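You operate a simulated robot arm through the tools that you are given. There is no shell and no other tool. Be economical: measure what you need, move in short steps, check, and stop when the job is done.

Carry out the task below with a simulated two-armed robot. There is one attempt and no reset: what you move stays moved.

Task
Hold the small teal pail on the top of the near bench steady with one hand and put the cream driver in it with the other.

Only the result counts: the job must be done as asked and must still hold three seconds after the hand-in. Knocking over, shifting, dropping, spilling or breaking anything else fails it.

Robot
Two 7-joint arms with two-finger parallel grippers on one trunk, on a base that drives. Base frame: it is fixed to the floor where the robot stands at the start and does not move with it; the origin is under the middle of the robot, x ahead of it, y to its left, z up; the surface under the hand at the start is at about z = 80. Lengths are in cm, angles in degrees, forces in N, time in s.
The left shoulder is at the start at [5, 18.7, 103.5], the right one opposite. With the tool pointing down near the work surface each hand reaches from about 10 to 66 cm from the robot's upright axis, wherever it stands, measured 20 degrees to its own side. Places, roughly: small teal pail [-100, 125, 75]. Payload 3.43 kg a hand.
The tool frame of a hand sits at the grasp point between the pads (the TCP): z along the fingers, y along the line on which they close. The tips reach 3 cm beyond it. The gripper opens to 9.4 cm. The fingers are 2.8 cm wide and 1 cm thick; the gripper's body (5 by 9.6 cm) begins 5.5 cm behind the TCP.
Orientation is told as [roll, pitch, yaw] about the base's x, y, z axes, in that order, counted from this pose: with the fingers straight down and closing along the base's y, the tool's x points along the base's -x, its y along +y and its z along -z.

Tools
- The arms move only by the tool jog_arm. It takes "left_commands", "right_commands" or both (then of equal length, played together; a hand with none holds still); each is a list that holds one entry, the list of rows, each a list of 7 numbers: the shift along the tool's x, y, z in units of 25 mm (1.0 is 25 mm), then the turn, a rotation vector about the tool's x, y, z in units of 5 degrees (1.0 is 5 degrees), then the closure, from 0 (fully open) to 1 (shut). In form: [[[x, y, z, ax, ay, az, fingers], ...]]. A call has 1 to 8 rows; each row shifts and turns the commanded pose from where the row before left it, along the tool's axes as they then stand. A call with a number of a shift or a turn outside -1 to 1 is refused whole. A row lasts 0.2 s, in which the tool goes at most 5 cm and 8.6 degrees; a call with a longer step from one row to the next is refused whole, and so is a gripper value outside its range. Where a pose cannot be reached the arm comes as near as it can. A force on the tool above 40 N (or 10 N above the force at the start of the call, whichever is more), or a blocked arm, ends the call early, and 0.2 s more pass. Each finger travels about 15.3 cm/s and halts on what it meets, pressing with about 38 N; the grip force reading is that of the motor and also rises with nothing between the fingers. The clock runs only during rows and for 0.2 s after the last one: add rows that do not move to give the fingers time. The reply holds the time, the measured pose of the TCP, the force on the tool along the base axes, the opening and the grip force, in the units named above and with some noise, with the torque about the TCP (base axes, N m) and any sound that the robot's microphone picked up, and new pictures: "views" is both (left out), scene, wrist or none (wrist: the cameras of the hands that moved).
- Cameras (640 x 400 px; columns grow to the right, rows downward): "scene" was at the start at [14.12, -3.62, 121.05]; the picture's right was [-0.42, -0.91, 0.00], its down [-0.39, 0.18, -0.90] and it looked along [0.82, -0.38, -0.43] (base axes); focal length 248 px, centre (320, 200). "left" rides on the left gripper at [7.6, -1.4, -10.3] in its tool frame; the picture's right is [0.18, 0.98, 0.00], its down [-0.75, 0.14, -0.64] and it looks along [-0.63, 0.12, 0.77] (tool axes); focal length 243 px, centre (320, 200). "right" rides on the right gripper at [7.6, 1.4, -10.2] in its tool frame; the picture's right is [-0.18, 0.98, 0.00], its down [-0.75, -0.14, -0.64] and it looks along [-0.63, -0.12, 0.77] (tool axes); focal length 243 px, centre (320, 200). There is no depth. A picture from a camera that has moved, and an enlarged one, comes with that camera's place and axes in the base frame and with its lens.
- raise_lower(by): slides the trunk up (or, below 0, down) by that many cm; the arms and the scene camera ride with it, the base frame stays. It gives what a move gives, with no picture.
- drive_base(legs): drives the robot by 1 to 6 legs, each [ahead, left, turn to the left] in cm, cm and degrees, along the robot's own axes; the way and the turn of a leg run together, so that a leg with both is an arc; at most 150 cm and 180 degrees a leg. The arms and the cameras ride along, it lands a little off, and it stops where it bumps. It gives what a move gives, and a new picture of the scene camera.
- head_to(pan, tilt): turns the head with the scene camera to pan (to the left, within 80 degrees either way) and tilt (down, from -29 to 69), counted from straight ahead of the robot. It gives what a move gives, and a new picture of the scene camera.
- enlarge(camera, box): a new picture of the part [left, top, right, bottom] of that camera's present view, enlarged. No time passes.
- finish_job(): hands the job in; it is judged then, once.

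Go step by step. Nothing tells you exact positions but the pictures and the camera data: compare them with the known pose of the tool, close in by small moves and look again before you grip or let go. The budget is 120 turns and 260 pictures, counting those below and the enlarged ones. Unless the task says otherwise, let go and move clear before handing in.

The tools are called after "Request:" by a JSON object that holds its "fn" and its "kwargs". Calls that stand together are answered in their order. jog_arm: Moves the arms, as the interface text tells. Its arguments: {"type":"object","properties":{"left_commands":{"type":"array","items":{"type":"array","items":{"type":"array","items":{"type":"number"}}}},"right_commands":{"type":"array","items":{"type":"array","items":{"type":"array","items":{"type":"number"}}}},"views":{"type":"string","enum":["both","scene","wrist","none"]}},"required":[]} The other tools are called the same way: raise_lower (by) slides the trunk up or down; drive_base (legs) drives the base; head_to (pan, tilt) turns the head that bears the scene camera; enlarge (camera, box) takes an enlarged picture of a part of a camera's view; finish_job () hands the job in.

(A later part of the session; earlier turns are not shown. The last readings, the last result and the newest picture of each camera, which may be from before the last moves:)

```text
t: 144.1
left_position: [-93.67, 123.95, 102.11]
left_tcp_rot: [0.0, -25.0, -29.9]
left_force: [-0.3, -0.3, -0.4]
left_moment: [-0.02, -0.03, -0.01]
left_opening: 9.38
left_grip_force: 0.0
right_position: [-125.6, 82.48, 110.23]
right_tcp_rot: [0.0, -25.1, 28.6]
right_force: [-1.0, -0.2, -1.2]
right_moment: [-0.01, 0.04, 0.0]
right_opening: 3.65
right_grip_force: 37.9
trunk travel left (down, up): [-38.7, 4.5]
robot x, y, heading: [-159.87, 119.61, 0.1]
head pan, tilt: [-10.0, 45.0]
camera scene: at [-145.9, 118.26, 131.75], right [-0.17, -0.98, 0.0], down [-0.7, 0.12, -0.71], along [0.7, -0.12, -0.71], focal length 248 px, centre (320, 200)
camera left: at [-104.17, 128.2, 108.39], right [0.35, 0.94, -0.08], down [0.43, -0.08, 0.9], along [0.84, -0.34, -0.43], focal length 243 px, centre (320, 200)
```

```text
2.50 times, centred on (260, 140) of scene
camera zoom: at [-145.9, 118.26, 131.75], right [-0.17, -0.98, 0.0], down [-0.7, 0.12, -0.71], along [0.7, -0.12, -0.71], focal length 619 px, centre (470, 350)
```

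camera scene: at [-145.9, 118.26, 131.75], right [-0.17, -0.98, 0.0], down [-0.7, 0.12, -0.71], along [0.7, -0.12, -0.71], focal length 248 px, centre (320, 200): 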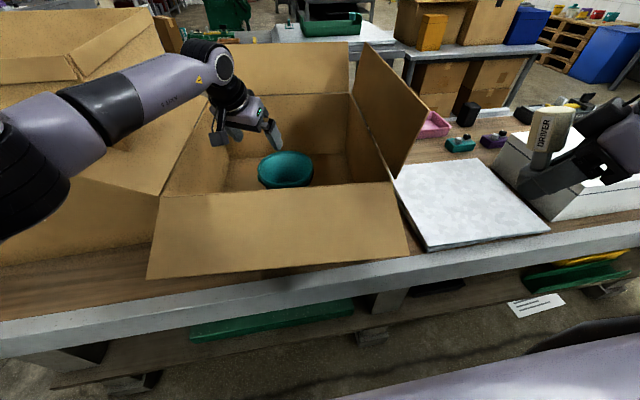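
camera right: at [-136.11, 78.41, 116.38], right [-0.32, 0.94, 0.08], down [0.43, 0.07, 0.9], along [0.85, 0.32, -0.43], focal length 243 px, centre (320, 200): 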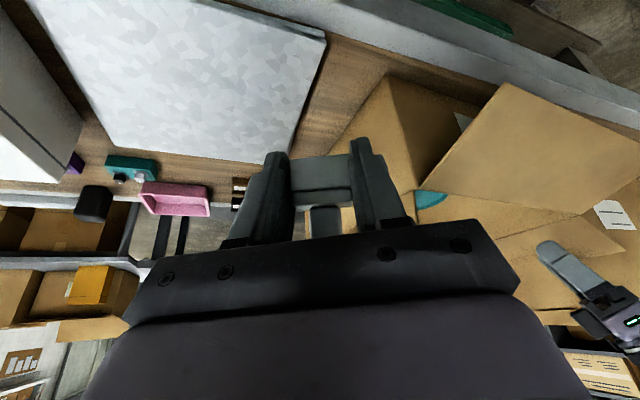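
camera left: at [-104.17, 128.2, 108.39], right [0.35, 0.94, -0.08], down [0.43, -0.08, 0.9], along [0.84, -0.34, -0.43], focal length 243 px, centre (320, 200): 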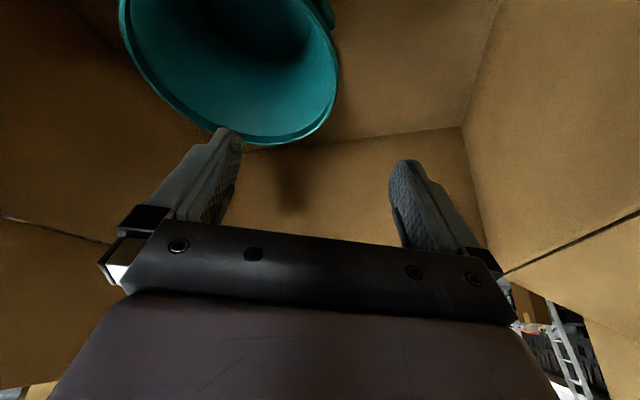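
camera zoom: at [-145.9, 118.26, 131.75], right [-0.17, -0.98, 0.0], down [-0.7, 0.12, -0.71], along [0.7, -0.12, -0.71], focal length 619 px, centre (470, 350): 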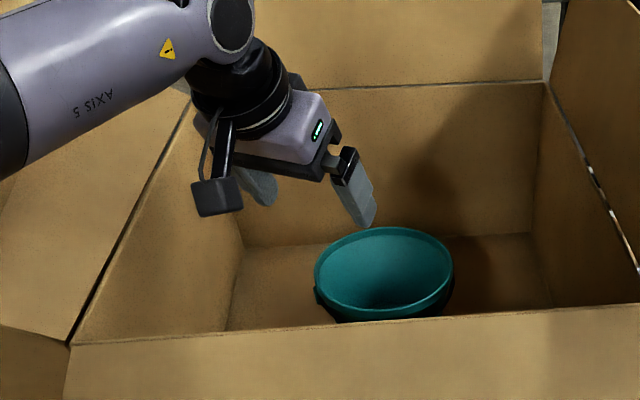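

The rim wall lies centred between the open fingers, so I descend straight down to straddle it.

Request:
{"fn": "jog_arm", "kwargs": {"left_commands": [[[0.38, 0.017, 0.79, 0, 0, 0, 0], [0.38, 0.017, 0.79, 0, 0, 0, 0], [0.38, 0.017, 0.79, 0, 0, 0, 0], [0.36, 0.017, 0.75, 0, 0, 0, 0], [0, 0, 0, 0, 0, 0, 0]]]}}

Request:
{"fn": "enlarge", "kwargs": {"camera": "scene", "box": [160, 60, 360, 220]}}

```text
t: 145.2
left_position: [-94.04, 124.11, 93.62]
left_tcp_rot: [0.0, -25.0, -29.9]
left_force: [-1.2, -0.8, -0.2]
left_moment: [0.0, 0.0, 0.01]
left_opening: 9.37
left_grip_force: 0.1
right_position: [-125.5, 82.55, 110.24]
right_tcp_rot: [-0.1, -25.1, 28.5]
right_force: [-0.6, 0.0, -1.8]
right_moment: [-0.01, 0.0, 0.01]
right_opening: 3.68
right_grip_force: 37.8
trunk travel left (down, up): [-38.7, 4.5]
robot x, y, heading: [-159.73, 119.42, -0.0]
head pan, tilt: [-10.0, 45.0]
camera scene: at [-145.9, 118.25, 131.75], right [-0.17, -0.98, 0.0], down [-0.7, 0.12, -0.71], along [0.7, -0.12, -0.71], focal length 248 px, centre (320, 200)
camera left: at [-104.4, 128.44, 99.77], right [0.35, 0.94, -0.08], down [0.43, -0.08, 0.9], along [0.84, -0.34, -0.43], focal length 243 px, centre (320, 200)
```

scene: 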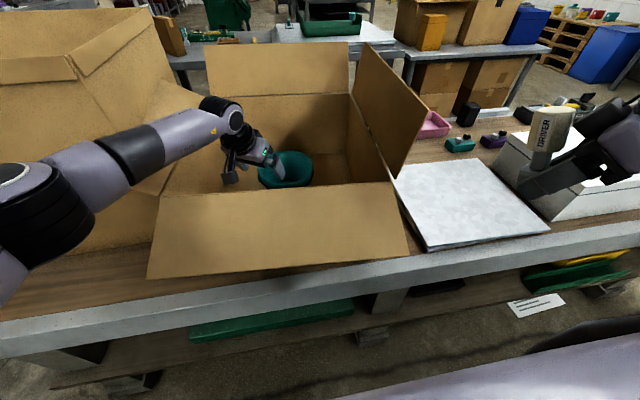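
left: 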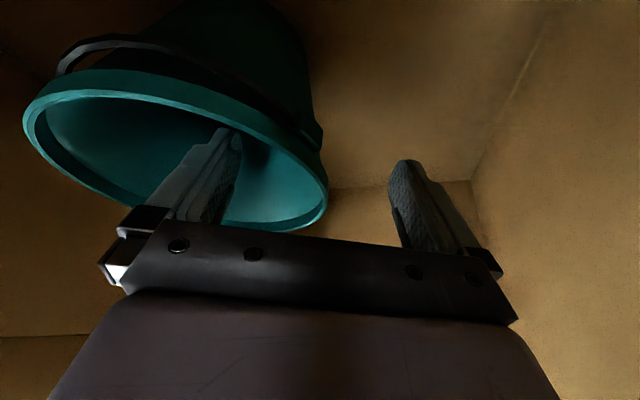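

```text
2.50 times, centred on (260, 140) of scene
camera zoom: at [-145.9, 118.25, 131.75], right [-0.17, -0.98, 0.0], down [-0.7, 0.12, -0.71], along [0.7, -0.12, -0.71], focal length 619 px, centre (470, 350)
```

zoom: 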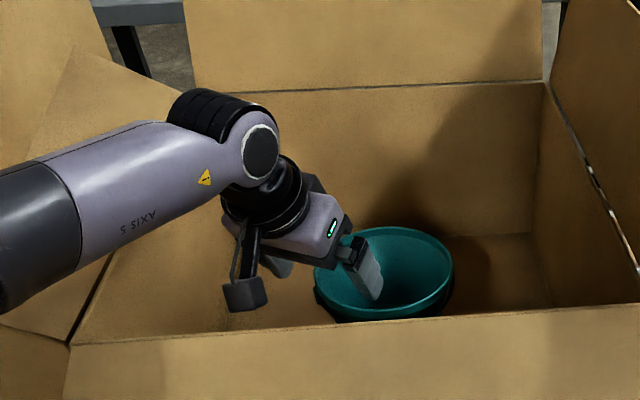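

The inner finger is inside the pail and the outer one outside, so I close most of the way and check the centring on the wall.

Request:
{"fn": "jog_arm", "kwargs": {"left_commands": [[[0, 0, 0, 0, 0, 0, 0.25], [0, 0, 0, 0, 0, 0, 0.5], [0, 0, 0, 0, 0, 0, 0.7], [0, 0, 0, 0, 0, 0, 0.78], [0, 0, 0, 0, 0, 0, 0.78]]], "views": "wrist"}}

Request:
{"fn": "enlarge", "kwargs": {"camera": "left", "box": [230, 100, 410, 240]}}

```text
t: 146.4
left_position: [-93.9, 124.24, 93.67]
left_tcp_rot: [0.0, -24.9, -30.1]
left_force: [0.5, -0.6, 0.1]
left_moment: [-0.04, 0.03, 0.03]
left_opening: 2.07
left_grip_force: 0.1
right_position: [-125.54, 82.52, 110.19]
right_tcp_rot: [-0.1, -25.1, 28.4]
right_force: [-0.1, 0.2, -1.0]
right_moment: [0.0, 0.01, 0.0]
right_opening: 3.65
right_grip_force: 38.1
trunk travel left (down, up): [-38.7, 4.5]
robot x, y, heading: [-159.44, 119.16, -0.1]
head pan, tilt: [-10.0, 45.0]
camera left: at [-104.4, 128.42, 99.81], right [0.35, 0.93, -0.08], down [0.43, -0.08, 0.9], along [0.83, -0.35, -0.43], focal length 243 px, centre (320, 200)
```

left: 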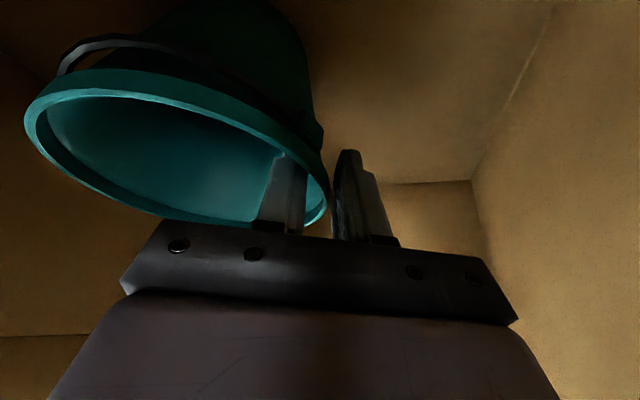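

```text
2.86 times, centred on (320, 170) of left
camera zoom: at [-104.4, 128.42, 99.81], right [0.35, 0.93, -0.08], down [0.43, -0.08, 0.9], along [0.83, -0.35, -0.43], focal length 693 px, centre (320, 286)
```

zoom: 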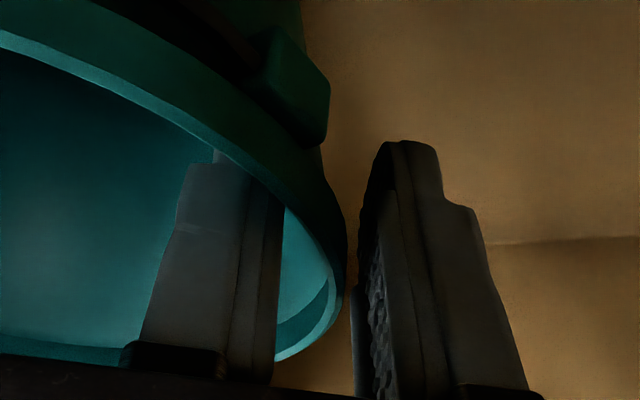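

The wall sits slightly toward the outer finger, so I shift 2 mm outward and close fully.

Request:
{"fn": "jog_arm", "kwargs": {"left_commands": [[[0, 0.08, 0, 0, 0, 0, 0.8], [0, 0, 0, 0, 0, 0, 0.88], [0, 0, 0, 0, 0, 0, 0.95], [0, 0, 0, 0, 0, 0, 1], [0, 0, 0, 0, 0, 0, 1]]], "views": "both"}}

Request:
{"fn": "enlarge", "kwargs": {"camera": "scene", "box": [200, 100, 360, 220]}}

```text
t: 147.7
left_position: [-93.86, 124.17, 93.72]
left_tcp_rot: [0.0, -25.1, -30.0]
left_force: [-1.1, -1.7, 5.8]
left_moment: [-0.85, 0.52, 0.03]
left_opening: 1.06
left_grip_force: 38.2
right_position: [-125.54, 82.5, 110.17]
right_tcp_rot: [-0.2, -25.1, 28.5]
right_force: [0.4, 0.7, -0.9]
right_moment: [-0.01, 0.02, 0.0]
right_opening: 3.65
right_grip_force: 37.8
trunk travel left (down, up): [-38.7, 4.5]
robot x, y, heading: [-159.67, 119.39, 0.2]
head pan, tilt: [-10.0, 45.0]
camera scene: at [-145.97, 118.23, 131.77], right [-0.17, -0.98, 0.0], down [-0.7, 0.12, -0.71], along [0.7, -0.12, -0.71], focal length 248 px, centre (320, 200)
camera left: at [-104.34, 128.53, 99.92], right [0.35, 0.94, -0.08], down [0.43, -0.08, 0.9], along [0.84, -0.35, -0.43], focal length 243 px, centre (320, 200)
```

scene: 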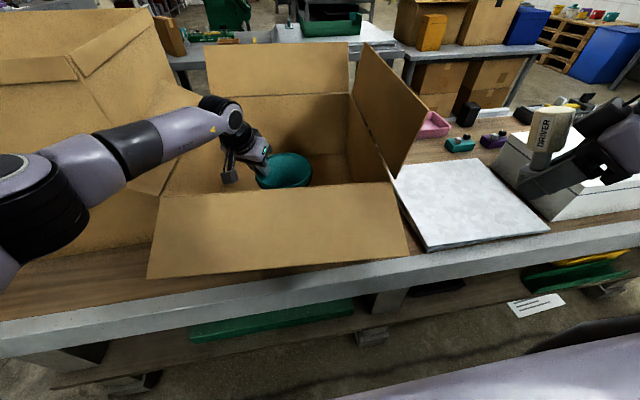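
left: 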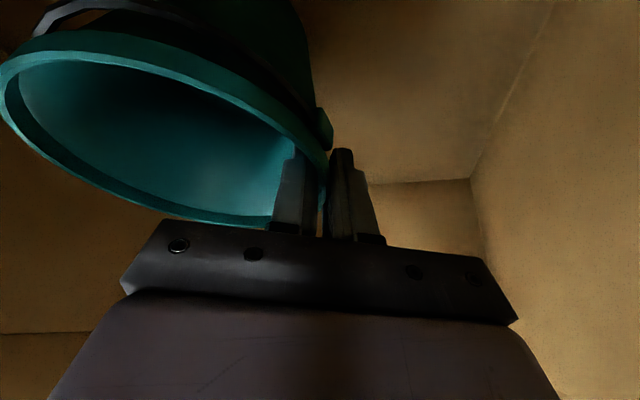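

```text
3.33 times, centred on (280, 160) of scene
camera zoom: at [-145.97, 118.23, 131.77], right [-0.17, -0.98, 0.0], down [-0.7, 0.12, -0.71], along [0.7, -0.12, -0.71], focal length 826 px, centre (453, 333)
```

zoom: 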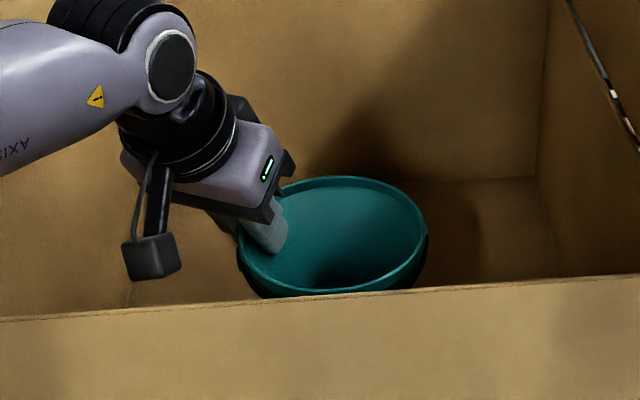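

The pail wall is firmly pinched, but its taper made the pail cant a little (moment of about 1 Nm). I roll the left hand a few degrees outward to let the pail sit flat again.

Request:
{"fn": "jog_arm", "kwargs": {"left_commands": [[[0, 0, 0, 0.3, 0, 0, 1], [0, 0, 0, 0.4, 0, 0, 1], [0, 0, 0, 0.4, 0, 0, 1], [0, 0, 0, 0, 0, 0, 1]]], "views": "wrist"}}

Request:
{"fn": "enlarge", "kwargs": {"camera": "scene", "box": [200, 100, 360, 220]}}

```text
t: 148.7
left_position: [-93.84, 124.32, 93.69]
left_tcp_rot: [0.0, -24.9, -29.9]
left_force: [0.1, -2.0, 6.4]
left_moment: [-0.96, 0.44, 0.15]
left_opening: 1.09
left_grip_force: 37.9
left hand out of reach, approached as far as the arm can: row 2
right_position: [-125.61, 82.59, 110.35]
right_tcp_rot: [-0.2, -25.0, 28.5]
right_force: [0.9, -0.6, -0.9]
right_moment: [0.0, 0.02, 0.0]
right_opening: 3.69
right_grip_force: 38.3
trunk travel left (down, up): [-38.7, 4.5]
robot x, y, heading: [-159.88, 119.44, 0.0]
head pan, tilt: [-10.0, 45.0]
camera left: at [-104.33, 128.59, 99.87], right [0.35, 0.94, -0.08], down [0.43, -0.08, 0.9], along [0.84, -0.34, -0.43], focal length 243 px, centre (320, 200)
```

left: 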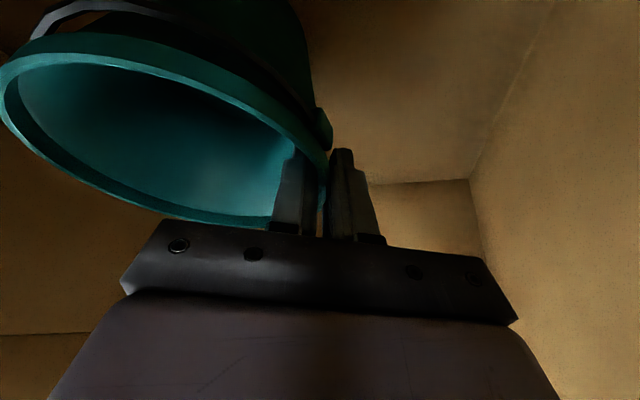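

```text
3.33 times, centred on (280, 160) of scene
camera zoom: at [-145.97, 118.23, 131.76], right [-0.17, -0.98, 0.0], down [-0.7, 0.12, -0.71], along [0.7, -0.12, -0.71], focal length 826 px, centre (453, 333)
```

zoom: 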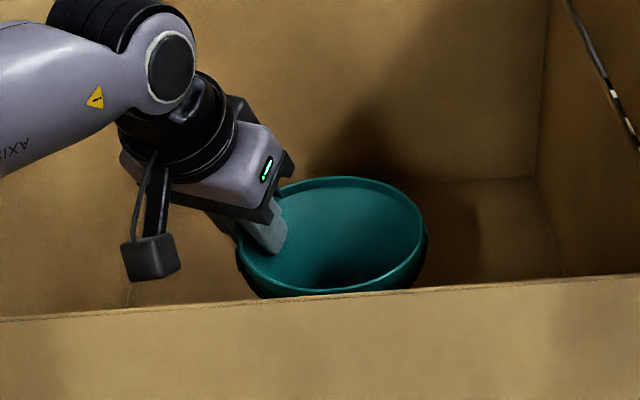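

The left arm is at its reach limit, so I keep this hold: the pail is firmly pinched and only slightly canted. Now I bring the right hand with the driver round behind the carton toward the pail.

Request:
{"fn": "jog_arm", "kwargs": {"right_commands": [[[-0.5, 0.9, -0.1, 0, 0, 0, 1], [-0.5, 0.95, -0.1, 0, 0, 0, 1], [-0.5, 0.95, 0, 0, 0, 0, 1], [-0.5, 0.95, 0, 0, 0, 0, 1], [-0.5, 0.95, 0, 0, 0, 0, 1], [-0.5, 0.95, 0, 0, 0, 0, 1], [-0.5, 0.95, 0, 0, 0, 0, 1], [-0.5, 0.9, 0, 0, 0, 0, 1]]]}}

```text
t: 150.4
left_position: [-93.84, 124.38, 93.63]
left_tcp_rot: [0.1, -25.0, -29.9]
left_force: [1.1, 1.3, 9.0]
left_moment: [-0.78, 0.51, 0.03]
left_opening: 1.11
left_grip_force: 38.0
right_position: [-126.89, 103.19, 115.02]
right_tcp_rot: [0.0, -25.1, 28.4]
right_force: [-0.4, 0.6, -1.8]
right_moment: [0.02, 0.04, -0.01]
right_opening: 3.65
right_grip_force: 38.0
trunk travel left (down, up): [-38.7, 4.5]
robot x, y, heading: [-159.84, 119.47, 0.0]
head pan, tilt: [-10.0, 45.0]
camera scene: at [-145.97, 118.29, 131.76], right [-0.17, -0.98, 0.0], down [-0.7, 0.12, -0.71], along [0.7, -0.12, -0.71], focal length 248 px, centre (320, 200)
camera right: at [-137.49, 99.12, 121.09], right [-0.32, 0.94, 0.08], down [0.43, 0.07, 0.9], along [0.85, 0.32, -0.43], focal length 243 px, centre (320, 200)
```

scene: 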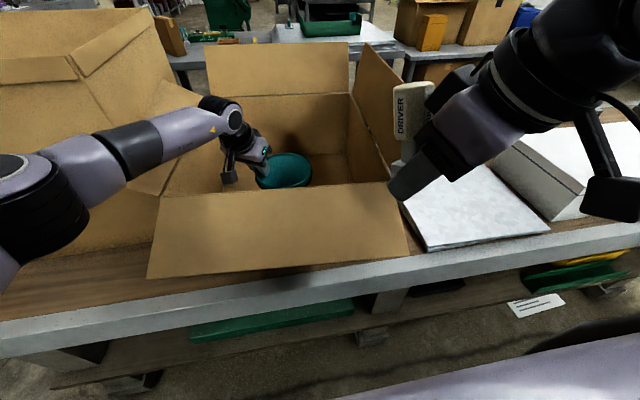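
right: 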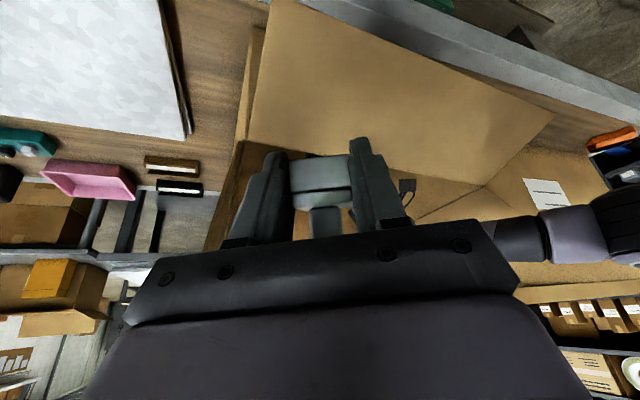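

Next I move forward over the carton's back wall toward a point above the pail, staying high.

Request:
{"fn": "jog_arm", "kwargs": {"right_commands": [[[-0.95, -0.08, 0.4, 0, 0, 0, 1], [-0.95, -0.08, 0.5, 0, 0, 0, 1], [-0.95, -0.08, 0.56, 0, 0, 0, 1], [-0.95, -0.08, 0.56, 0, 0, 0, 1], [-0.95, -0.08, 0.56, 0, 0, 0, 1], [-0.95, -0.08, 0.56, 0, 0, 0, 1], [-0.95, -0.08, 0.56, 0, 0, 0, 1], [-0.95, -0.08, 0.56, 0, 0, 0, 1]]]}}

```text
t: 152.2
left_position: [-93.86, 124.35, 93.79]
left_tcp_rot: [0.0, -25.0, -29.9]
left_force: [0.0, 0.2, 9.1]
left_moment: [-0.81, 0.47, -0.1]
left_opening: 1.09
left_grip_force: 37.5
right_position: [-110.78, 109.03, 112.29]
right_tcp_rot: [-0.3, -25.0, 28.5]
right_force: [-0.3, 0.0, -0.5]
right_moment: [-0.02, 0.01, -0.02]
right_opening: 3.65
right_grip_force: 38.1
right hand out of reach, approached as far as the arm can: row 6, 7, 8
trunk travel left (down, up): [-38.7, 4.5]
robot x, y, heading: [-159.86, 119.32, 0.2]
head pan, tilt: [-10.0, 45.0]
camera scene: at [-145.94, 118.25, 131.76], right [-0.17, -0.98, 0.0], down [-0.7, 0.12, -0.71], along [0.7, -0.12, -0.71], focal length 248 px, centre (320, 200)
camera right: at [-121.41, 104.9, 118.55], right [-0.32, 0.94, 0.08], down [0.43, 0.07, 0.9], along [0.85, 0.32, -0.43], focal length 243 px, centre (320, 200)
```

scene: 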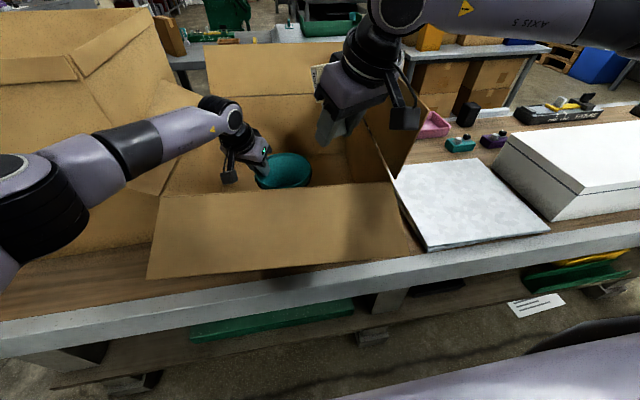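
right: 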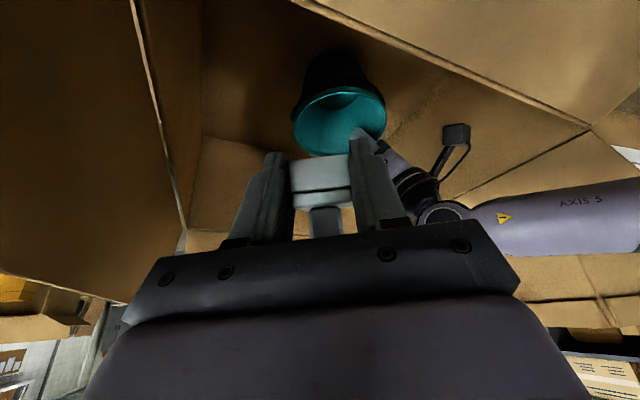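

The right arm stalls before the pail, at a joint limit rather than by distance. I unwind its yaw toward 0 and try moving forward again.

Request:
{"fn": "jog_arm", "kwargs": {"right_commands": [[[0, 0, 0, 0.35, 0, 0.75, 1], [0, 0, 0, 0.4, 0, 0.86, 1], [0, 0, 0, 0.4, 0, 0.86, 1], [0, 0, 0, 0.4, 0, 0.86, 1], [0, 0, 0, 0.4, 0, 0.86, 1], [-0.6, 0.2, 0.3, 0, 0, 0, 1], [-0.6, 0.2, 0.3, 0, 0, 0, 1], [-0.6, 0.2, 0.3, 0, 0, 0, 1]]]}}

```text
t: 154.1
left_position: [-93.85, 124.38, 93.81]
left_tcp_rot: [0.1, -25.2, -29.9]
left_force: [1.5, 0.6, 9.7]
left_moment: [-0.85, 0.47, -0.02]
left_opening: 1.09
left_grip_force: 38.6
right_position: [-111.68, 106.92, 112.45]
right_tcp_rot: [0.0, -25.2, 5.5]
right_force: [-0.8, 0.4, -1.9]
right_moment: [-0.01, 0.04, 0.01]
right_opening: 3.65
right_grip_force: 37.9
right hand out of reach, approached as far as the arm can: row 2, 3, 4, 5, 6, 7, 8
trunk travel left (down, up): [-38.7, 4.5]
robot x, y, heading: [-159.48, 119.4, 0.1]
head pan, tilt: [-10.0, 45.0]
camera scene: at [-145.99, 118.27, 131.77], right [-0.17, -0.98, 0.0], down [-0.7, 0.12, -0.71], along [0.7, -0.12, -0.71], focal length 248 px, centre (320, 200)
camera right: at [-123.14, 107.3, 118.5], right [0.07, 0.99, 0.08], down [0.42, -0.1, 0.9], along [0.9, -0.03, -0.42], focal length 243 px, centre (320, 200)
```

scene: 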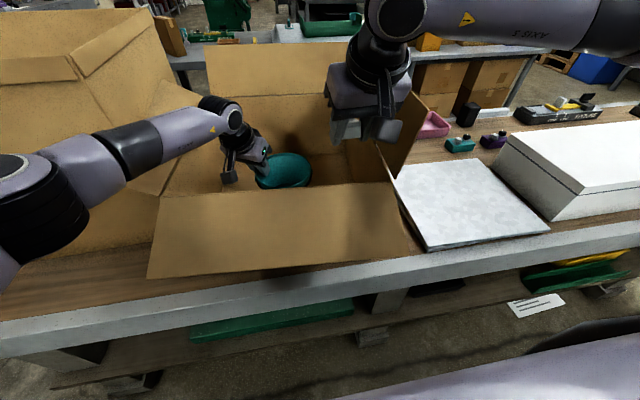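
right: 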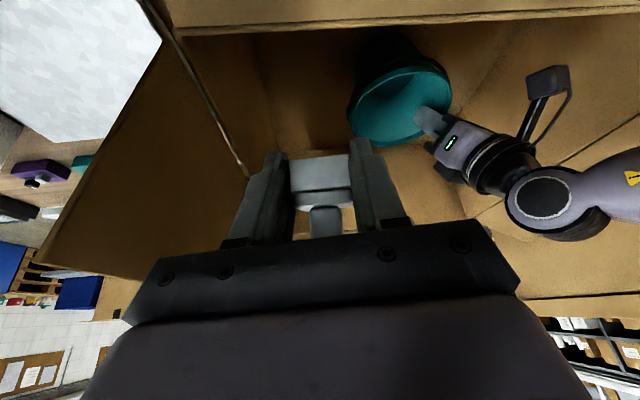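

Still limited, so I try lower down, where the wrist is nearer shoulder height, and then forward again.

Request:
{"fn": "jog_arm", "kwargs": {"right_commands": [[[0.4, 0, 0.86, 0, 0, 0, 1], [0.4, 0, 0.86, 0, 0, 0, 1], [0.3, 0, 0.7, 0, 0, 0, 1], [-0.7, 0.3, 0.34, 0, 0, 0, 1], [-0.8, 0.3, 0.38, 0, 0, 0, 1], [-0.8, 0.3, 0.38, 0, 0, 0, 1]]]}}

```text
t: 155.4
left_position: [-93.94, 124.43, 93.55]
left_tcp_rot: [0.0, -25.1, -29.9]
left_force: [0.3, 1.6, 9.6]
left_moment: [-0.89, 0.46, 0.0]
left_opening: 1.09
left_grip_force: 37.5
right_position: [-108.34, 105.04, 106.43]
right_tcp_rot: [0.1, -25.2, 5.4]
right_force: [1.1, -0.7, -1.6]
right_moment: [-0.03, 0.07, 0.02]
right_opening: 3.64
right_grip_force: 38.1
right hand out of reach, approached as far as the arm can: row 4, 5, 6
trunk travel left (down, up): [-38.7, 4.5]
robot x, y, heading: [-159.88, 119.29, 0.0]
head pan, tilt: [-10.0, 45.0]
camera scene: at [-145.99, 118.27, 131.77], right [-0.17, -0.98, 0.0], down [-0.7, 0.12, -0.71], along [0.7, -0.12, -0.71], focal length 248 px, centre (320, 200)
camera right: at [-119.52, 105.36, 112.64], right [0.07, 0.99, 0.08], down [0.42, -0.1, 0.9], along [0.9, -0.03, -0.42], focal length 243 px, centre (320, 200)
```

scene: 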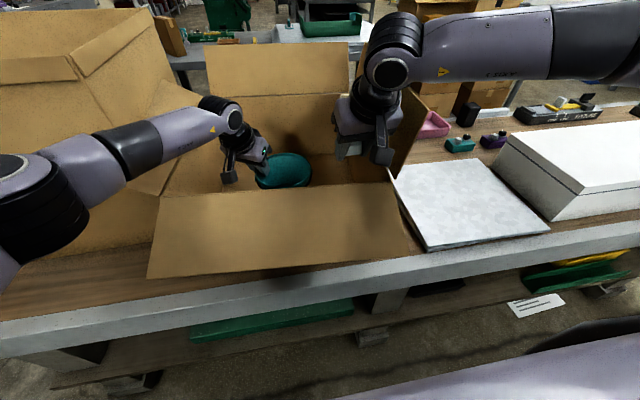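
right: 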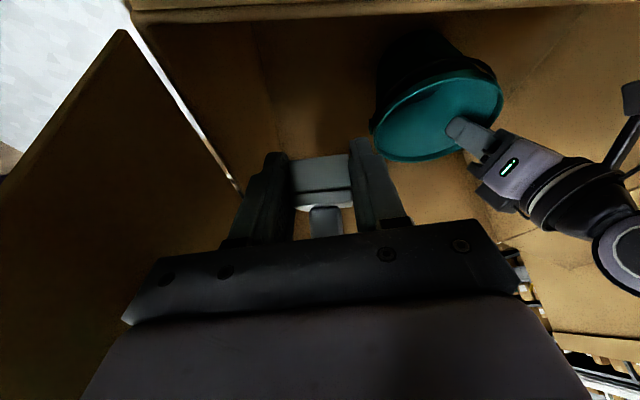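

The limit seems to couple y with reach. I test a pure forward move along the shoulder line.

Request:
{"fn": "jog_arm", "kwargs": {"right_commands": [[[-0.7, -0.07, 0.2, 0, 0, 0, 1], [-0.7, -0.07, 0.2, 0, 0, 0, 1], [0, 0, 0, 0, 0, 0, 1]]], "views": "none"}}

Request:
{"fn": "head_to", "kwargs": {"pan": -60, "tilt": 15}}

```text
t: 156.2
left_position: [-93.84, 124.29, 93.84]
left_tcp_rot: [0.1, -25.1, -30.0]
left_force: [0.3, 1.5, 9.5]
left_moment: [-0.88, 0.51, 0.01]
left_opening: 1.07
left_grip_force: 38.7
right_position: [-105.55, 103.46, 107.14]
right_tcp_rot: [0.0, -25.2, 5.5]
right_force: [0.1, 0.5, -1.5]
right_moment: [0.01, 0.03, 0.01]
right_opening: 3.66
right_grip_force: 38.2
right hand out of reach, approached as far as the arm can: row 1, 2
trunk travel left (down, up): [-38.7, 4.5]
robot x, y, heading: [-159.97, 119.22, 0.0]
head pan, tilt: [-10.0, 45.0]
```

```text
t: 157.4
left_position: [-93.98, 124.35, 93.64]
left_tcp_rot: [0.0, -25.1, -29.9]
left_force: [0.2, 0.4, 9.7]
left_moment: [-0.84, 0.5, 0.01]
left_opening: 1.06
left_grip_force: 38.0
right_position: [-105.56, 103.29, 107.27]
right_tcp_rot: [-0.1, -25.2, 5.4]
right_force: [-0.2, 0.2, -0.3]
right_moment: [0.02, -0.02, -0.02]
right_opening: 3.66
right_grip_force: 38.3
trunk travel left (down, up): [-38.7, 4.5]
robot x, y, heading: [-159.73, 119.04, -0.0]
head pan, tilt: [-60.0, 15.0]
camera scene: at [-149.32, 111.6, 136.44], right [-0.87, -0.5, 0.0], down [-0.13, 0.22, -0.97], along [0.48, -0.84, -0.26], focal length 248 px, centre (320, 200)
```

scene: 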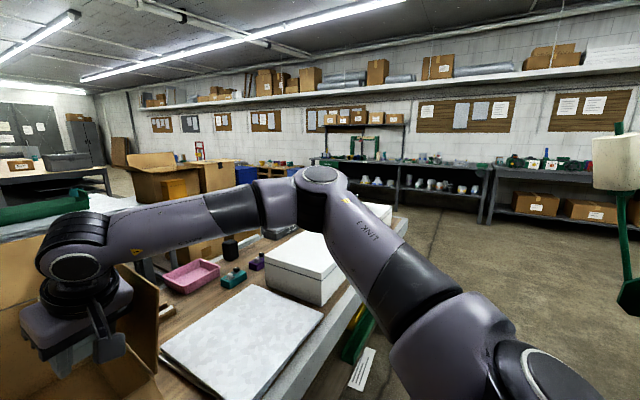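

The arm's elbow is splayed high to the right, so the wrist runs into a limit. I back up a little and rotate the hand further inward (yaw about 45°) to relieve it before moving forward again.

Request:
{"fn": "jog_arm", "kwargs": {"right_commands": [[[0.7, 0, -0.6, 0, 0, 0, 1], [0.7, 0, -0.6, -0.423, 0, -0.906, 1], [0.7, 0, -0.5, -0.423, 0, -0.906, 1], [0, 0, 0, -0.423, 0, -0.906, 1], [0, 0, 0, -0.423, 0, -0.906, 1], [0, 0, 0, -0.423, 0, -0.906, 1], [0, 0, 0, -0.423, 0, -0.906, 1], [0, 0, 0, -0.423, 0, -0.906, 1]]], "views": "none"}}

Request:
{"fn": "head_to", "kwargs": {"pan": -20, "tilt": 40}}

```text
t: 158.5
left_position: [-93.74, 124.54, 93.79]
left_tcp_rot: [-0.2, -25.2, -29.7]
left_force: [-1.4, -1.4, 5.2]
left_moment: [-0.61, 0.52, -0.13]
left_opening: 1.05
left_grip_force: 38.1
right_position: [-112.47, 103.66, 109.04]
right_tcp_rot: [0.4, -25.3, 20.7]
right_force: [-0.5, 14.9, 2.6]
right_moment: [-0.83, 0.07, -0.39]
right_opening: 3.69
right_grip_force: 38.1
trunk travel left (down, up): [-38.7, 4.5]
robot x, y, heading: [-159.85, 119.55, 0.2]
head pan, tilt: [-60.0, 15.0]
stopped in row 5 (right hand): the force on the tool passed its limit at 42 N (the readings are from after the stop); the commanded pose is now the measured one
```

```text
t: 159.5
left_position: [-93.83, 124.73, 93.76]
left_tcp_rot: [-0.2, -25.3, -29.7]
left_force: [1.4, -1.1, 9.0]
left_moment: [-0.78, 0.41, 0.14]
left_opening: 1.08
left_grip_force: 38.0
right_position: [-112.43, 103.64, 108.93]
right_tcp_rot: [0.3, -25.2, 20.5]
right_force: [-0.1, 26.1, 1.9]
right_moment: [-1.24, 0.09, -0.76]
right_opening: 3.69
right_grip_force: 38.3
trunk travel left (down, up): [-38.7, 4.5]
robot x, y, heading: [-159.57, 119.43, 0.2]
head pan, tilt: [-20.0, 40.0]
camera scene: at [-146.0, 117.23, 132.51], right [-0.34, -0.94, 0.0], down [-0.6, 0.22, -0.77], along [0.72, -0.26, -0.64], focal length 248 px, centre (320, 200)
```

scene: 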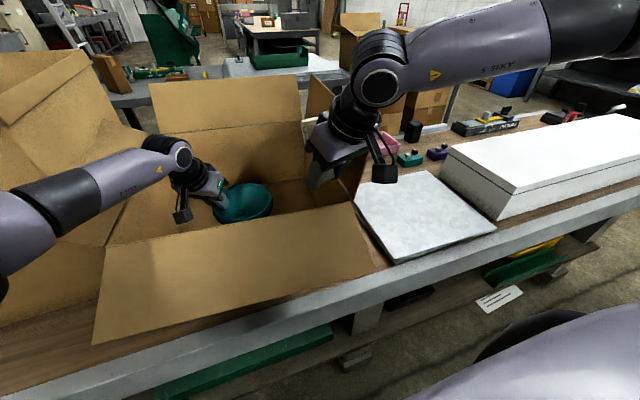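

The hand's camera mount is pressing on the right flap (26 N sideways). I undo the rotation and lift away at once.

Request:
{"fn": "jog_arm", "kwargs": {"right_commands": [[[0, 0.2, 0, 0.423, 0, 0.906, 1], [0, 0.2, 0, 0.423, 0, 0.906, 1], [-0.3, 0.2, -0.7, 0.2, 0, 0.45, 1], [-0.3, 0.2, -0.7, 0, 0, 0, 1]]]}}

```text
t: 160.5
left_position: [-93.93, 124.46, 93.77]
left_tcp_rot: [-0.1, -25.2, -29.8]
left_force: [1.4, 2.9, 10.6]
left_moment: [-0.79, 0.41, 0.02]
left_opening: 1.06
left_grip_force: 37.8
right_position: [-113.17, 104.97, 112.57]
right_tcp_rot: [0.5, -25.1, 7.7]
right_force: [0.2, 0.2, -1.4]
right_moment: [-0.03, 0.05, -0.02]
right_opening: 3.67
right_grip_force: 38.3
trunk travel left (down, up): [-38.7, 4.5]
robot x, y, heading: [-160.13, 119.16, 0.2]
head pan, tilt: [-20.0, 40.0]
camera scene: at [-145.99, 116.87, 132.49], right [-0.34, -0.94, 0.0], down [-0.6, 0.22, -0.77], along [0.72, -0.26, -0.64], focal length 248 px, centre (320, 200)
camera right: at [-124.47, 104.73, 118.81], right [0.03, 1.0, 0.08], down [0.43, -0.09, 0.9], along [0.9, 0.01, -0.43], focal length 243 px, centre (320, 200)
```

scene: 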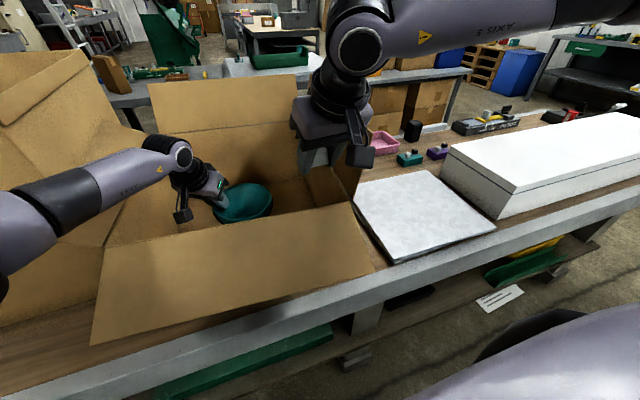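
right: 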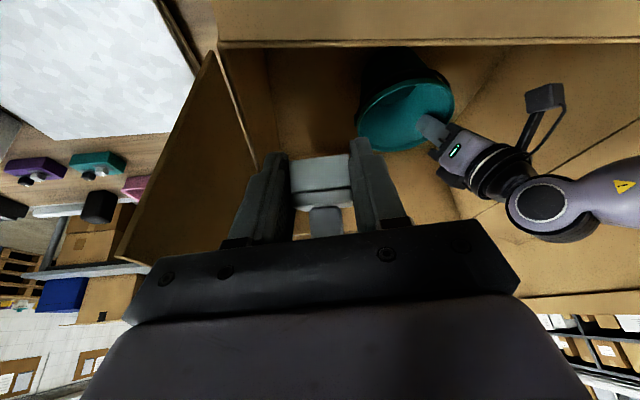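

I'm clear again. The right arm simply runs out of reach here, so I'll release the pail, withdraw both hands, and move the base a little closer and turned left so that both hands can reach.

Request:
{"fn": "jog_arm", "kwargs": {"left_commands": [[[0, 0, 0, 0, 0, 0, 0.92], [0, 0, 0, 0, 0, 0, 0.8], [0, 0, 0, 0, 0, 0, 0.5], [0, 0, 0, 0, 0, 0, 0.2], [0, 0, 0, 0, 0, 0, 0], [0, 0, 0, 0, 0, 0, 0], [-0.42, 0, -0.9, 0, 0, 0, 0], [-0.42, 0, -0.9, 0, 0, 0, 0]]], "right_commands": [[[0.8, 0, -0.5, 0, 0, 0, 1], [0.8, 0, -0.5, 0, 0, 0, 1], [0.8, 0, -0.5, 0, 0, 0, 1], [0.8, 0, -0.4, 0, 0, 0, 1], [0.8, 0, -0.4, 0, 0, 0, 1], [0, 0, 0, 0, 0, 0, 1], [0, 0, 0, 0, 0, 0, 1], [0, 0, 0, 0, 0, 0, 1]]], "views": "none"}}

Request:
{"fn": "jog_arm", "kwargs": {"left_commands": [[[-0.42, 0, -0.9, 0, 0, 0, 0], [-0.42, 0, -0.9, 0, 0, 0, 0], [-0.42, 0, -0.9, 0, 0, 0, 0], [-0.42, 0, -0.9, 0, 0, 0, 0], [-0.3, 0, -0.7, 0, 0, 0, 0], [0.7, -0.4, -0.3, 0, 0, 0, 0], [0.7, -0.4, -0.3, 0, 0, 0, 0], [0.7, -0.4, -0.3, 0, 0, 0, 0]]], "views": "none"}}

Request:
{"fn": "head_to", "kwargs": {"pan": -10, "tilt": 45}}

```text
t: 162.3
left_position: [-93.87, 124.4, 98.6]
left_tcp_rot: [0.0, -25.0, -29.9]
left_force: [-0.5, 0.0, 0.7]
left_moment: [0.0, 0.0, -0.02]
left_opening: 9.38
left_grip_force: 0.1
right_position: [-124.29, 103.48, 113.76]
right_tcp_rot: [0.5, -25.1, 7.8]
right_force: [0.0, -0.5, -1.2]
right_moment: [-0.04, -0.01, 0.02]
right_opening: 3.68
right_grip_force: 37.7
trunk travel left (down, up): [-38.7, 4.5]
robot x, y, heading: [-159.36, 119.31, -0.3]
head pan, tilt: [-20.0, 40.0]
```

```text
t: 164.1
left_position: [-100.64, 124.65, 106.69]
left_tcp_rot: [0.0, -25.0, -29.7]
left_force: [-0.1, 0.1, -0.1]
left_moment: [-0.01, -0.05, 0.0]
left_opening: 9.39
left_grip_force: 0.0
left hand out of reach, approached as far as the arm can: row 4, 5
right_position: [-124.35, 103.48, 113.73]
right_tcp_rot: [0.5, -25.1, 7.8]
right_force: [0.2, -0.4, -1.4]
right_moment: [0.01, 0.02, 0.0]
right_opening: 3.65
right_grip_force: 37.9
trunk travel left (down, up): [-38.7, 4.5]
robot x, y, heading: [-160.25, 119.28, -0.1]
head pan, tilt: [-20.0, 40.0]
```

```text
t: 164.8
left_position: [-100.46, 124.51, 106.64]
left_tcp_rot: [-0.1, -25.0, -29.9]
left_force: [0.4, 0.6, 0.6]
left_moment: [-0.04, -0.03, 0.04]
left_opening: 9.4
left_grip_force: 0.1
right_position: [-124.16, 103.37, 113.59]
right_tcp_rot: [0.5, -25.1, 7.8]
right_force: [-0.9, 0.5, -1.5]
right_moment: [-0.01, 0.03, 0.02]
right_opening: 3.64
right_grip_force: 37.3
trunk travel left (down, up): [-38.7, 4.5]
robot x, y, heading: [-159.48, 119.49, 0.0]
head pan, tilt: [-10.0, 45.0]
camera scene: at [-145.88, 118.33, 131.75], right [-0.17, -0.98, 0.0], down [-0.7, 0.12, -0.71], along [0.7, -0.12, -0.71], focal length 248 px, centre (320, 200)
```

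scene: 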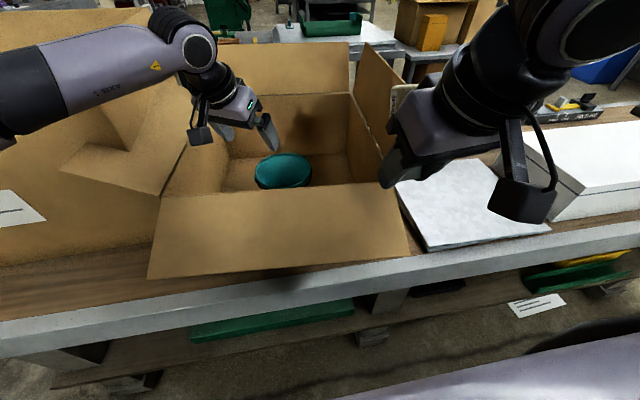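

The carton and slab are where they were, and the pail is almost unmoved. I retract the left hand, then drive slightly closer with a 14° left turn.

Request:
{"fn": "jog_arm", "kwargs": {"left_commands": [[[0.6, -0.3, -0.9, 0, 0, 0, 0], [0.8, -0.47, -0.92, 0, 0, 0, 0], [0.8, -0.47, -0.92, 0, 0, 0, 0], [0.8, -0.47, -0.92, 0, 0, 0, 0], [0.8, -0.47, -0.92, 0, 0, 0, 0], [0.8, -0.47, -0.8, 0, 0, 0, 0], [0.8, -0.47, -0.8, 0, 0, 0, 0]]], "views": "none"}}

Request:
{"fn": "drive_base", "kwargs": {"legs": [[0, 0, 14], [5, 1.5, 0]]}}

```text
t: 166.4
left_position: [-120.79, 127.24, 115.11]
left_tcp_rot: [0.0, -25.1, -29.8]
left_force: [0.0, -0.3, 0.1]
left_moment: [0.01, 0.03, -0.03]
left_opening: 9.4
left_grip_force: 0.1
right_position: [-124.42, 103.54, 113.77]
right_tcp_rot: [0.5, -25.1, 7.8]
right_force: [-0.3, 0.0, -0.6]
right_moment: [-0.01, 0.03, 0.0]
right_opening: 3.65
right_grip_force: 37.7
trunk travel left (down, up): [-38.7, 4.5]
robot x, y, heading: [-159.66, 119.22, 0.1]
head pan, tilt: [-10.0, 45.0]
```

```text
t: 168.2
left_position: [-118.96, 138.83, 115.02]
left_tcp_rot: [0.0, -25.1, -16.1]
left_force: [0.8, -0.2, -0.3]
left_moment: [-0.04, 0.02, 0.01]
left_opening: 9.4
left_grip_force: 0.1
right_position: [-116.91, 114.98, 113.65]
right_tcp_rot: [0.5, -25.1, 21.5]
right_force: [0.8, -0.3, -1.1]
right_moment: [0.0, -0.01, -0.01]
right_opening: 3.66
right_grip_force: 38.0
trunk travel left (down, up): [-38.7, 4.5]
robot x, y, heading: [-155.09, 121.91, 13.4]
head pan, tilt: [-10.0, 45.0]
camera scene: at [-141.36, 124.34, 131.74], right [0.07, -1.0, 0.0], down [-0.71, -0.05, -0.71], along [0.7, 0.05, -0.71], focal length 248 px, centre (320, 200)
```

scene: 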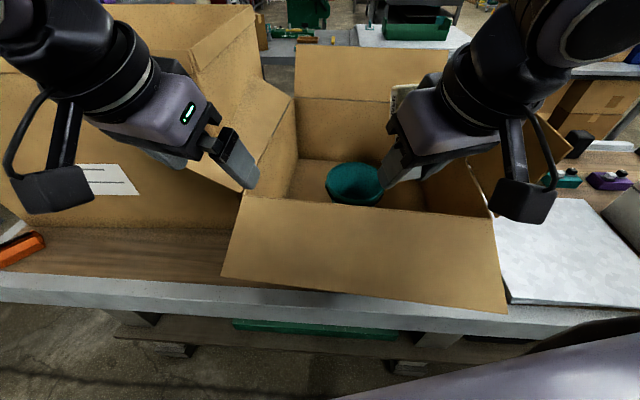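

There was no bump, and the right hand is now much better placed. I test its reach to above the pail.

Request:
{"fn": "jog_arm", "kwargs": {"right_commands": [[[-0.95, -0.38, 0.5, 0, 0, 0, 1], [-0.95, -0.38, 0.55, 0, 0, 0, 1], [-0.95, -0.38, 0.6, 0, 0, 0, 1], [-0.95, -0.38, 0.6, 0, 0, 0, 1], [-0.95, -0.38, 0.6, 0, 0, 0, 1], [-0.95, -0.38, 0.6, 0, 0, 0, 1]]]}}

```text
t: 169.6
left_position: [-118.89, 139.02, 115.13]
left_tcp_rot: [0.0, -25.0, -16.0]
left_force: [0.3, 0.4, 0.2]
left_moment: [-0.01, -0.02, -0.03]
left_opening: 9.42
left_grip_force: 0.1
right_position: [-99.45, 115.8, 111.69]
right_tcp_rot: [0.4, -25.0, 21.6]
right_force: [0.0, 0.3, -1.3]
right_moment: [0.0, 0.06, -0.02]
right_opening: 3.66
right_grip_force: 38.0
trunk travel left (down, up): [-38.7, 4.5]
robot x, y, heading: [-155.47, 122.29, 13.8]
head pan, tilt: [-10.0, 45.0]
camera scene: at [-141.39, 124.28, 131.74], right [0.07, -1.0, 0.0], down [-0.71, -0.05, -0.71], along [0.7, 0.05, -0.71], focal length 248 px, centre (320, 200)
camera right: at [-110.35, 112.98, 117.95], right [-0.21, 0.97, 0.08], down [0.44, 0.02, 0.9], along [0.87, 0.23, -0.43], focal length 243 px, centre (320, 200)
```

scene: 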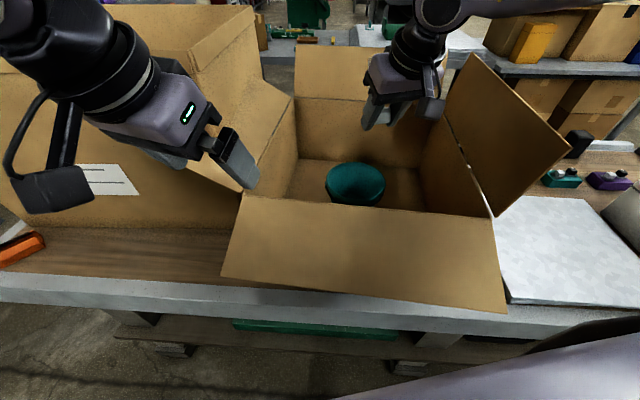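
right: 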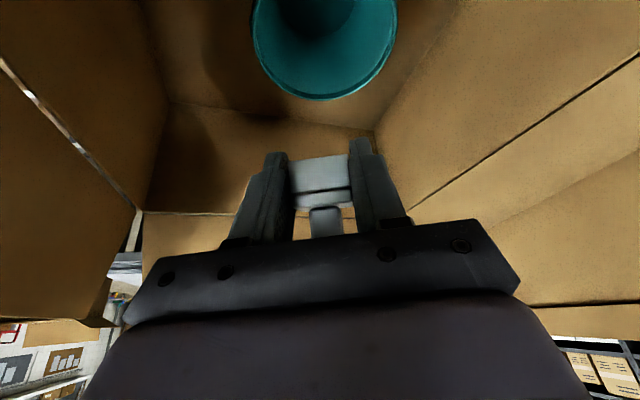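

The right hand reaches comfortably. Leaving it hovering there, I bring the left hand back round to the far-left rim: first re-yaw and shift right, then forward.

Request:
{"fn": "jog_arm", "kwargs": {"left_commands": [[[0, 0, 0, 0.395, 0, 0.845, 0], [0, 0, 0, 0.395, 0, 0.845, 0], [0, 0, 0, 0.395, 0, 0.845, 0], [-0.43, -0.83, 0.2, 0, 0, 0, 0], [-0.43, -0.83, 0.2, 0, 0, 0, 0], [-0.43, -0.83, 0.2, 0, 0, 0, 0], [-0.43, -0.83, 0.2, 0, 0, 0, 0], [-0.4, -0.6, 0.2, 0, 0, 0, 0]]], "views": "none"}}

Request:
{"fn": "jog_arm", "kwargs": {"left_commands": [[[-0.8, 0.5, 0.6, 0, 0, 0, 0], [-0.8, 0.5, 0.7, 0, 0, 0, 0], [-0.8, 0.5, 0.8, 0, 0, 0, 0], [-0.8, 0.5, 0.8, 0, 0, 0, 0], [-0.8, 0.5, 0.8, 0, 0, 0, 0], [-0.8, 0.5, 0.8, 0, 0, 0, 0]]]}}

```text
t: 171.4
left_position: [-118.86, 127.82, 114.91]
left_tcp_rot: [-0.1, -25.0, -30.1]
left_force: [-0.7, -0.3, -0.3]
left_moment: [-0.03, 0.0, 0.0]
left_opening: 9.4
left_grip_force: 0.0
right_position: [-99.43, 115.93, 111.92]
right_tcp_rot: [0.5, -25.2, 21.6]
right_force: [0.1, 0.5, -1.3]
right_moment: [-0.02, 0.03, -0.03]
right_opening: 3.63
right_grip_force: 37.2
trunk travel left (down, up): [-38.7, 4.5]
robot x, y, heading: [-155.08, 122.08, 13.7]
head pan, tilt: [-10.0, 45.0]
```

```text
t: 172.8
left_position: [-101.53, 126.13, 110.17]
left_tcp_rot: [-0.2, -25.0, -30.2]
left_force: [0.3, 0.4, 0.8]
left_moment: [0.01, 0.01, 0.04]
left_opening: 9.39
left_grip_force: 0.1
right_position: [-99.43, 115.94, 111.73]
right_tcp_rot: [0.5, -24.9, 21.6]
right_force: [-0.3, 1.0, -1.5]
right_moment: [-0.02, 0.03, -0.01]
right_opening: 3.67
right_grip_force: 38.4
trunk travel left (down, up): [-38.7, 4.5]
robot x, y, heading: [-155.32, 122.03, 13.7]
head pan, tilt: [-10.0, 45.0]
camera scene: at [-141.42, 124.26, 131.75], right [0.07, -1.0, 0.0], down [-0.71, -0.05, -0.71], along [0.71, 0.05, -0.71], focal length 248 px, centre (320, 200)
camera left: at [-112.04, 130.41, 116.39], right [0.35, 0.93, -0.08], down [0.43, -0.08, 0.9], along [0.83, -0.35, -0.43], focal length 243 px, centre (320, 200)
```

scene: 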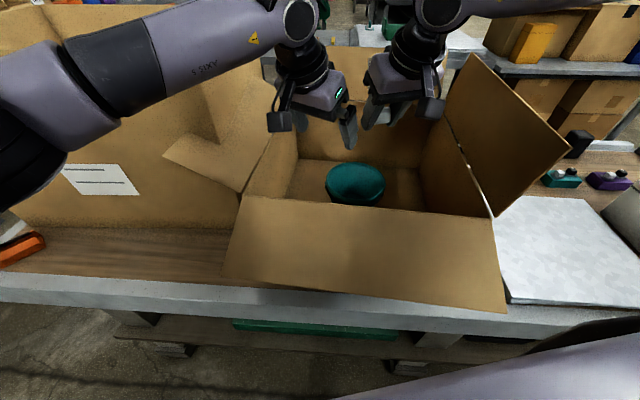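
left: 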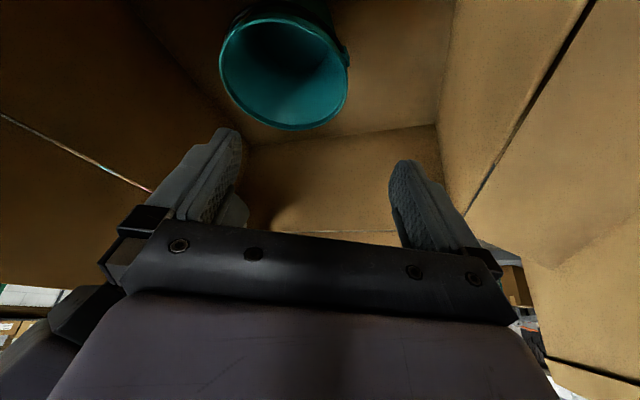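

Both hands are converging safely. I ease the right hand 2.5 cm aside and bring the left to hover above the rim.

Request:
{"fn": "jog_arm", "kwargs": {"left_commands": [[[-0.4, 0.185, 0.6, 0, 0, 0, 0], [-0.3, 0.185, 0.8, 0, 0, 0, 0], [-0.2, 0.185, 0.9, 0, 0, 0, 0], [-0.1, 0.185, 0.9, 0, 0, 0, 0], [0, 0.185, 0.9, 0, 0, 0, 0], [0, 0, 0, 0, 0, 0, 0]]], "right_commands": [[[0, -0.5, 0, 0, 0, 0, 1], [0, -0.5, 0, 0, 0, 0, 1], [0, 0, 0, 0, 0, 0, 1], [0, 0, 0, 0, 0, 0, 1], [0, 0, 0, 0, 0, 0, 1], [0, 0, 0, 0, 0, 0, 1]]], "views": "wrist"}}

```text
t: 174.2
left_position: [-95.49, 124.98, 102.96]
left_tcp_rot: [-0.1, -25.2, -29.9]
left_force: [-0.9, -0.7, 0.2]
left_moment: [0.0, -0.01, -0.05]
left_opening: 9.37
left_grip_force: 0.0
left hand out of reach, approached as far as the arm can: row 5
right_position: [-98.47, 113.56, 111.92]
right_tcp_rot: [0.5, -25.1, 21.5]
right_force: [-0.1, 0.3, -2.8]
right_moment: [-0.02, 0.04, 0.02]
right_opening: 3.63
right_grip_force: 37.8
trunk travel left (down, up): [-38.7, 4.5]
robot x, y, heading: [-155.03, 122.0, 13.9]
head pan, tilt: [-10.0, 45.0]
camera right: at [-109.5, 110.53, 118.04], right [-0.21, 0.97, 0.09], down [0.44, 0.01, 0.9], along [0.88, 0.23, -0.43], focal length 243 px, centre (320, 200)
camera left: at [-105.95, 129.29, 109.03], right [0.35, 0.94, -0.08], down [0.43, -0.08, 0.9], along [0.84, -0.34, -0.43], focal length 243 px, centre (320, 200)
```

right: 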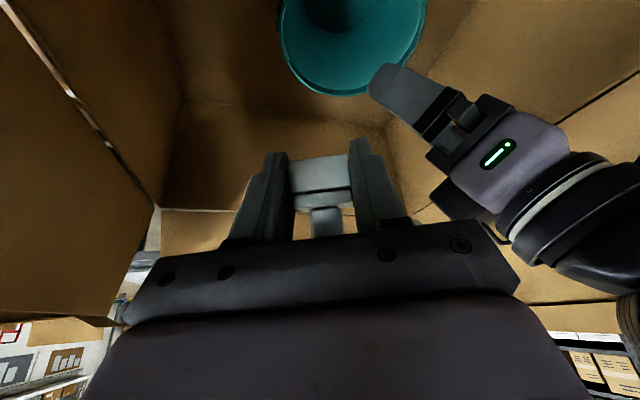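
left: 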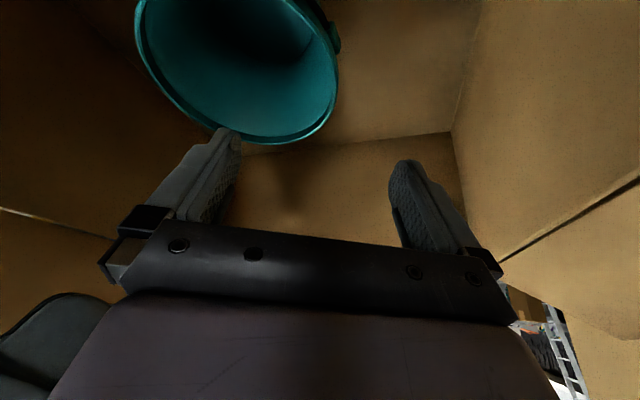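

The view matches my earlier good hover pose over the rim, so I descend with the left hand.

Request:
{"fn": "jog_arm", "kwargs": {"left_commands": [[[0.37, 0.02, 0.83, 0, 0, 0, 0], [0.37, 0.02, 0.83, 0, 0, 0, 0], [0.37, 0.02, 0.83, 0, 0, 0, 0], [0.37, 0.02, 0.8, 0, 0, 0, 0], [0, 0, 0, 0, 0, 0, 0.4], [0, 0, 0, 0, 0, 0, 0.7], [0, 0, 0, 0, 0, 0, 0.78]]], "views": "wrist"}}

Request:
{"fn": "enlarge", "kwargs": {"camera": "left", "box": [230, 100, 410, 240]}}

```text
t: 175.8
left_position: [-95.59, 125.66, 94.91]
left_tcp_rot: [0.1, -25.2, -29.8]
left_force: [0.4, -0.4, -0.3]
left_moment: [0.01, 0.0, 0.01]
left_opening: 2.08
left_grip_force: 0.4
left hand out of reach, approached as far as the arm can: row 4
right_position: [-98.45, 113.45, 111.87]
right_tcp_rot: [0.5, -25.1, 21.6]
right_force: [0.4, 0.2, -2.3]
right_moment: [-0.01, 0.02, 0.02]
right_opening: 3.67
right_grip_force: 38.2
trunk travel left (down, up): [-38.7, 4.5]
robot x, y, heading: [-155.23, 121.78, 13.9]
head pan, tilt: [-10.0, 45.0]
camera left: at [-105.91, 129.89, 101.08], right [0.34, 0.94, -0.08], down [0.43, -0.08, 0.9], along [0.84, -0.34, -0.43], focal length 243 px, centre (320, 200)
```

left: 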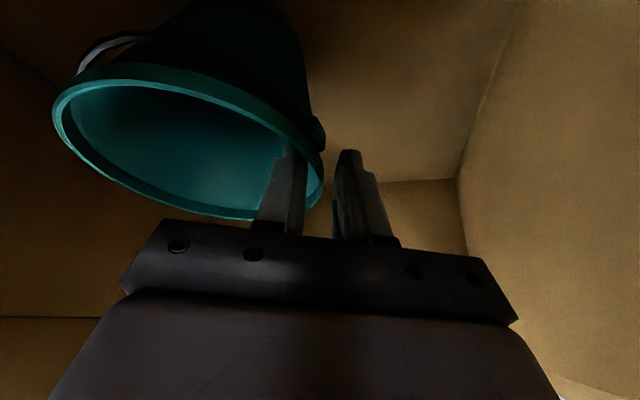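

```text
2.86 times, centred on (320, 170) of left
camera zoom: at [-105.91, 129.89, 101.08], right [0.34, 0.94, -0.08], down [0.43, -0.08, 0.9], along [0.84, -0.34, -0.43], focal length 693 px, centre (320, 286)
```

zoom: 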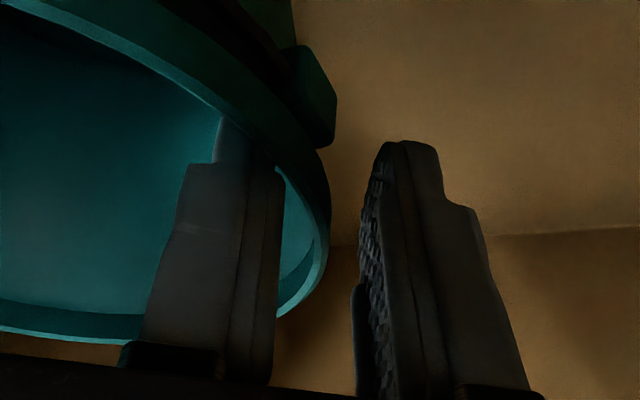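

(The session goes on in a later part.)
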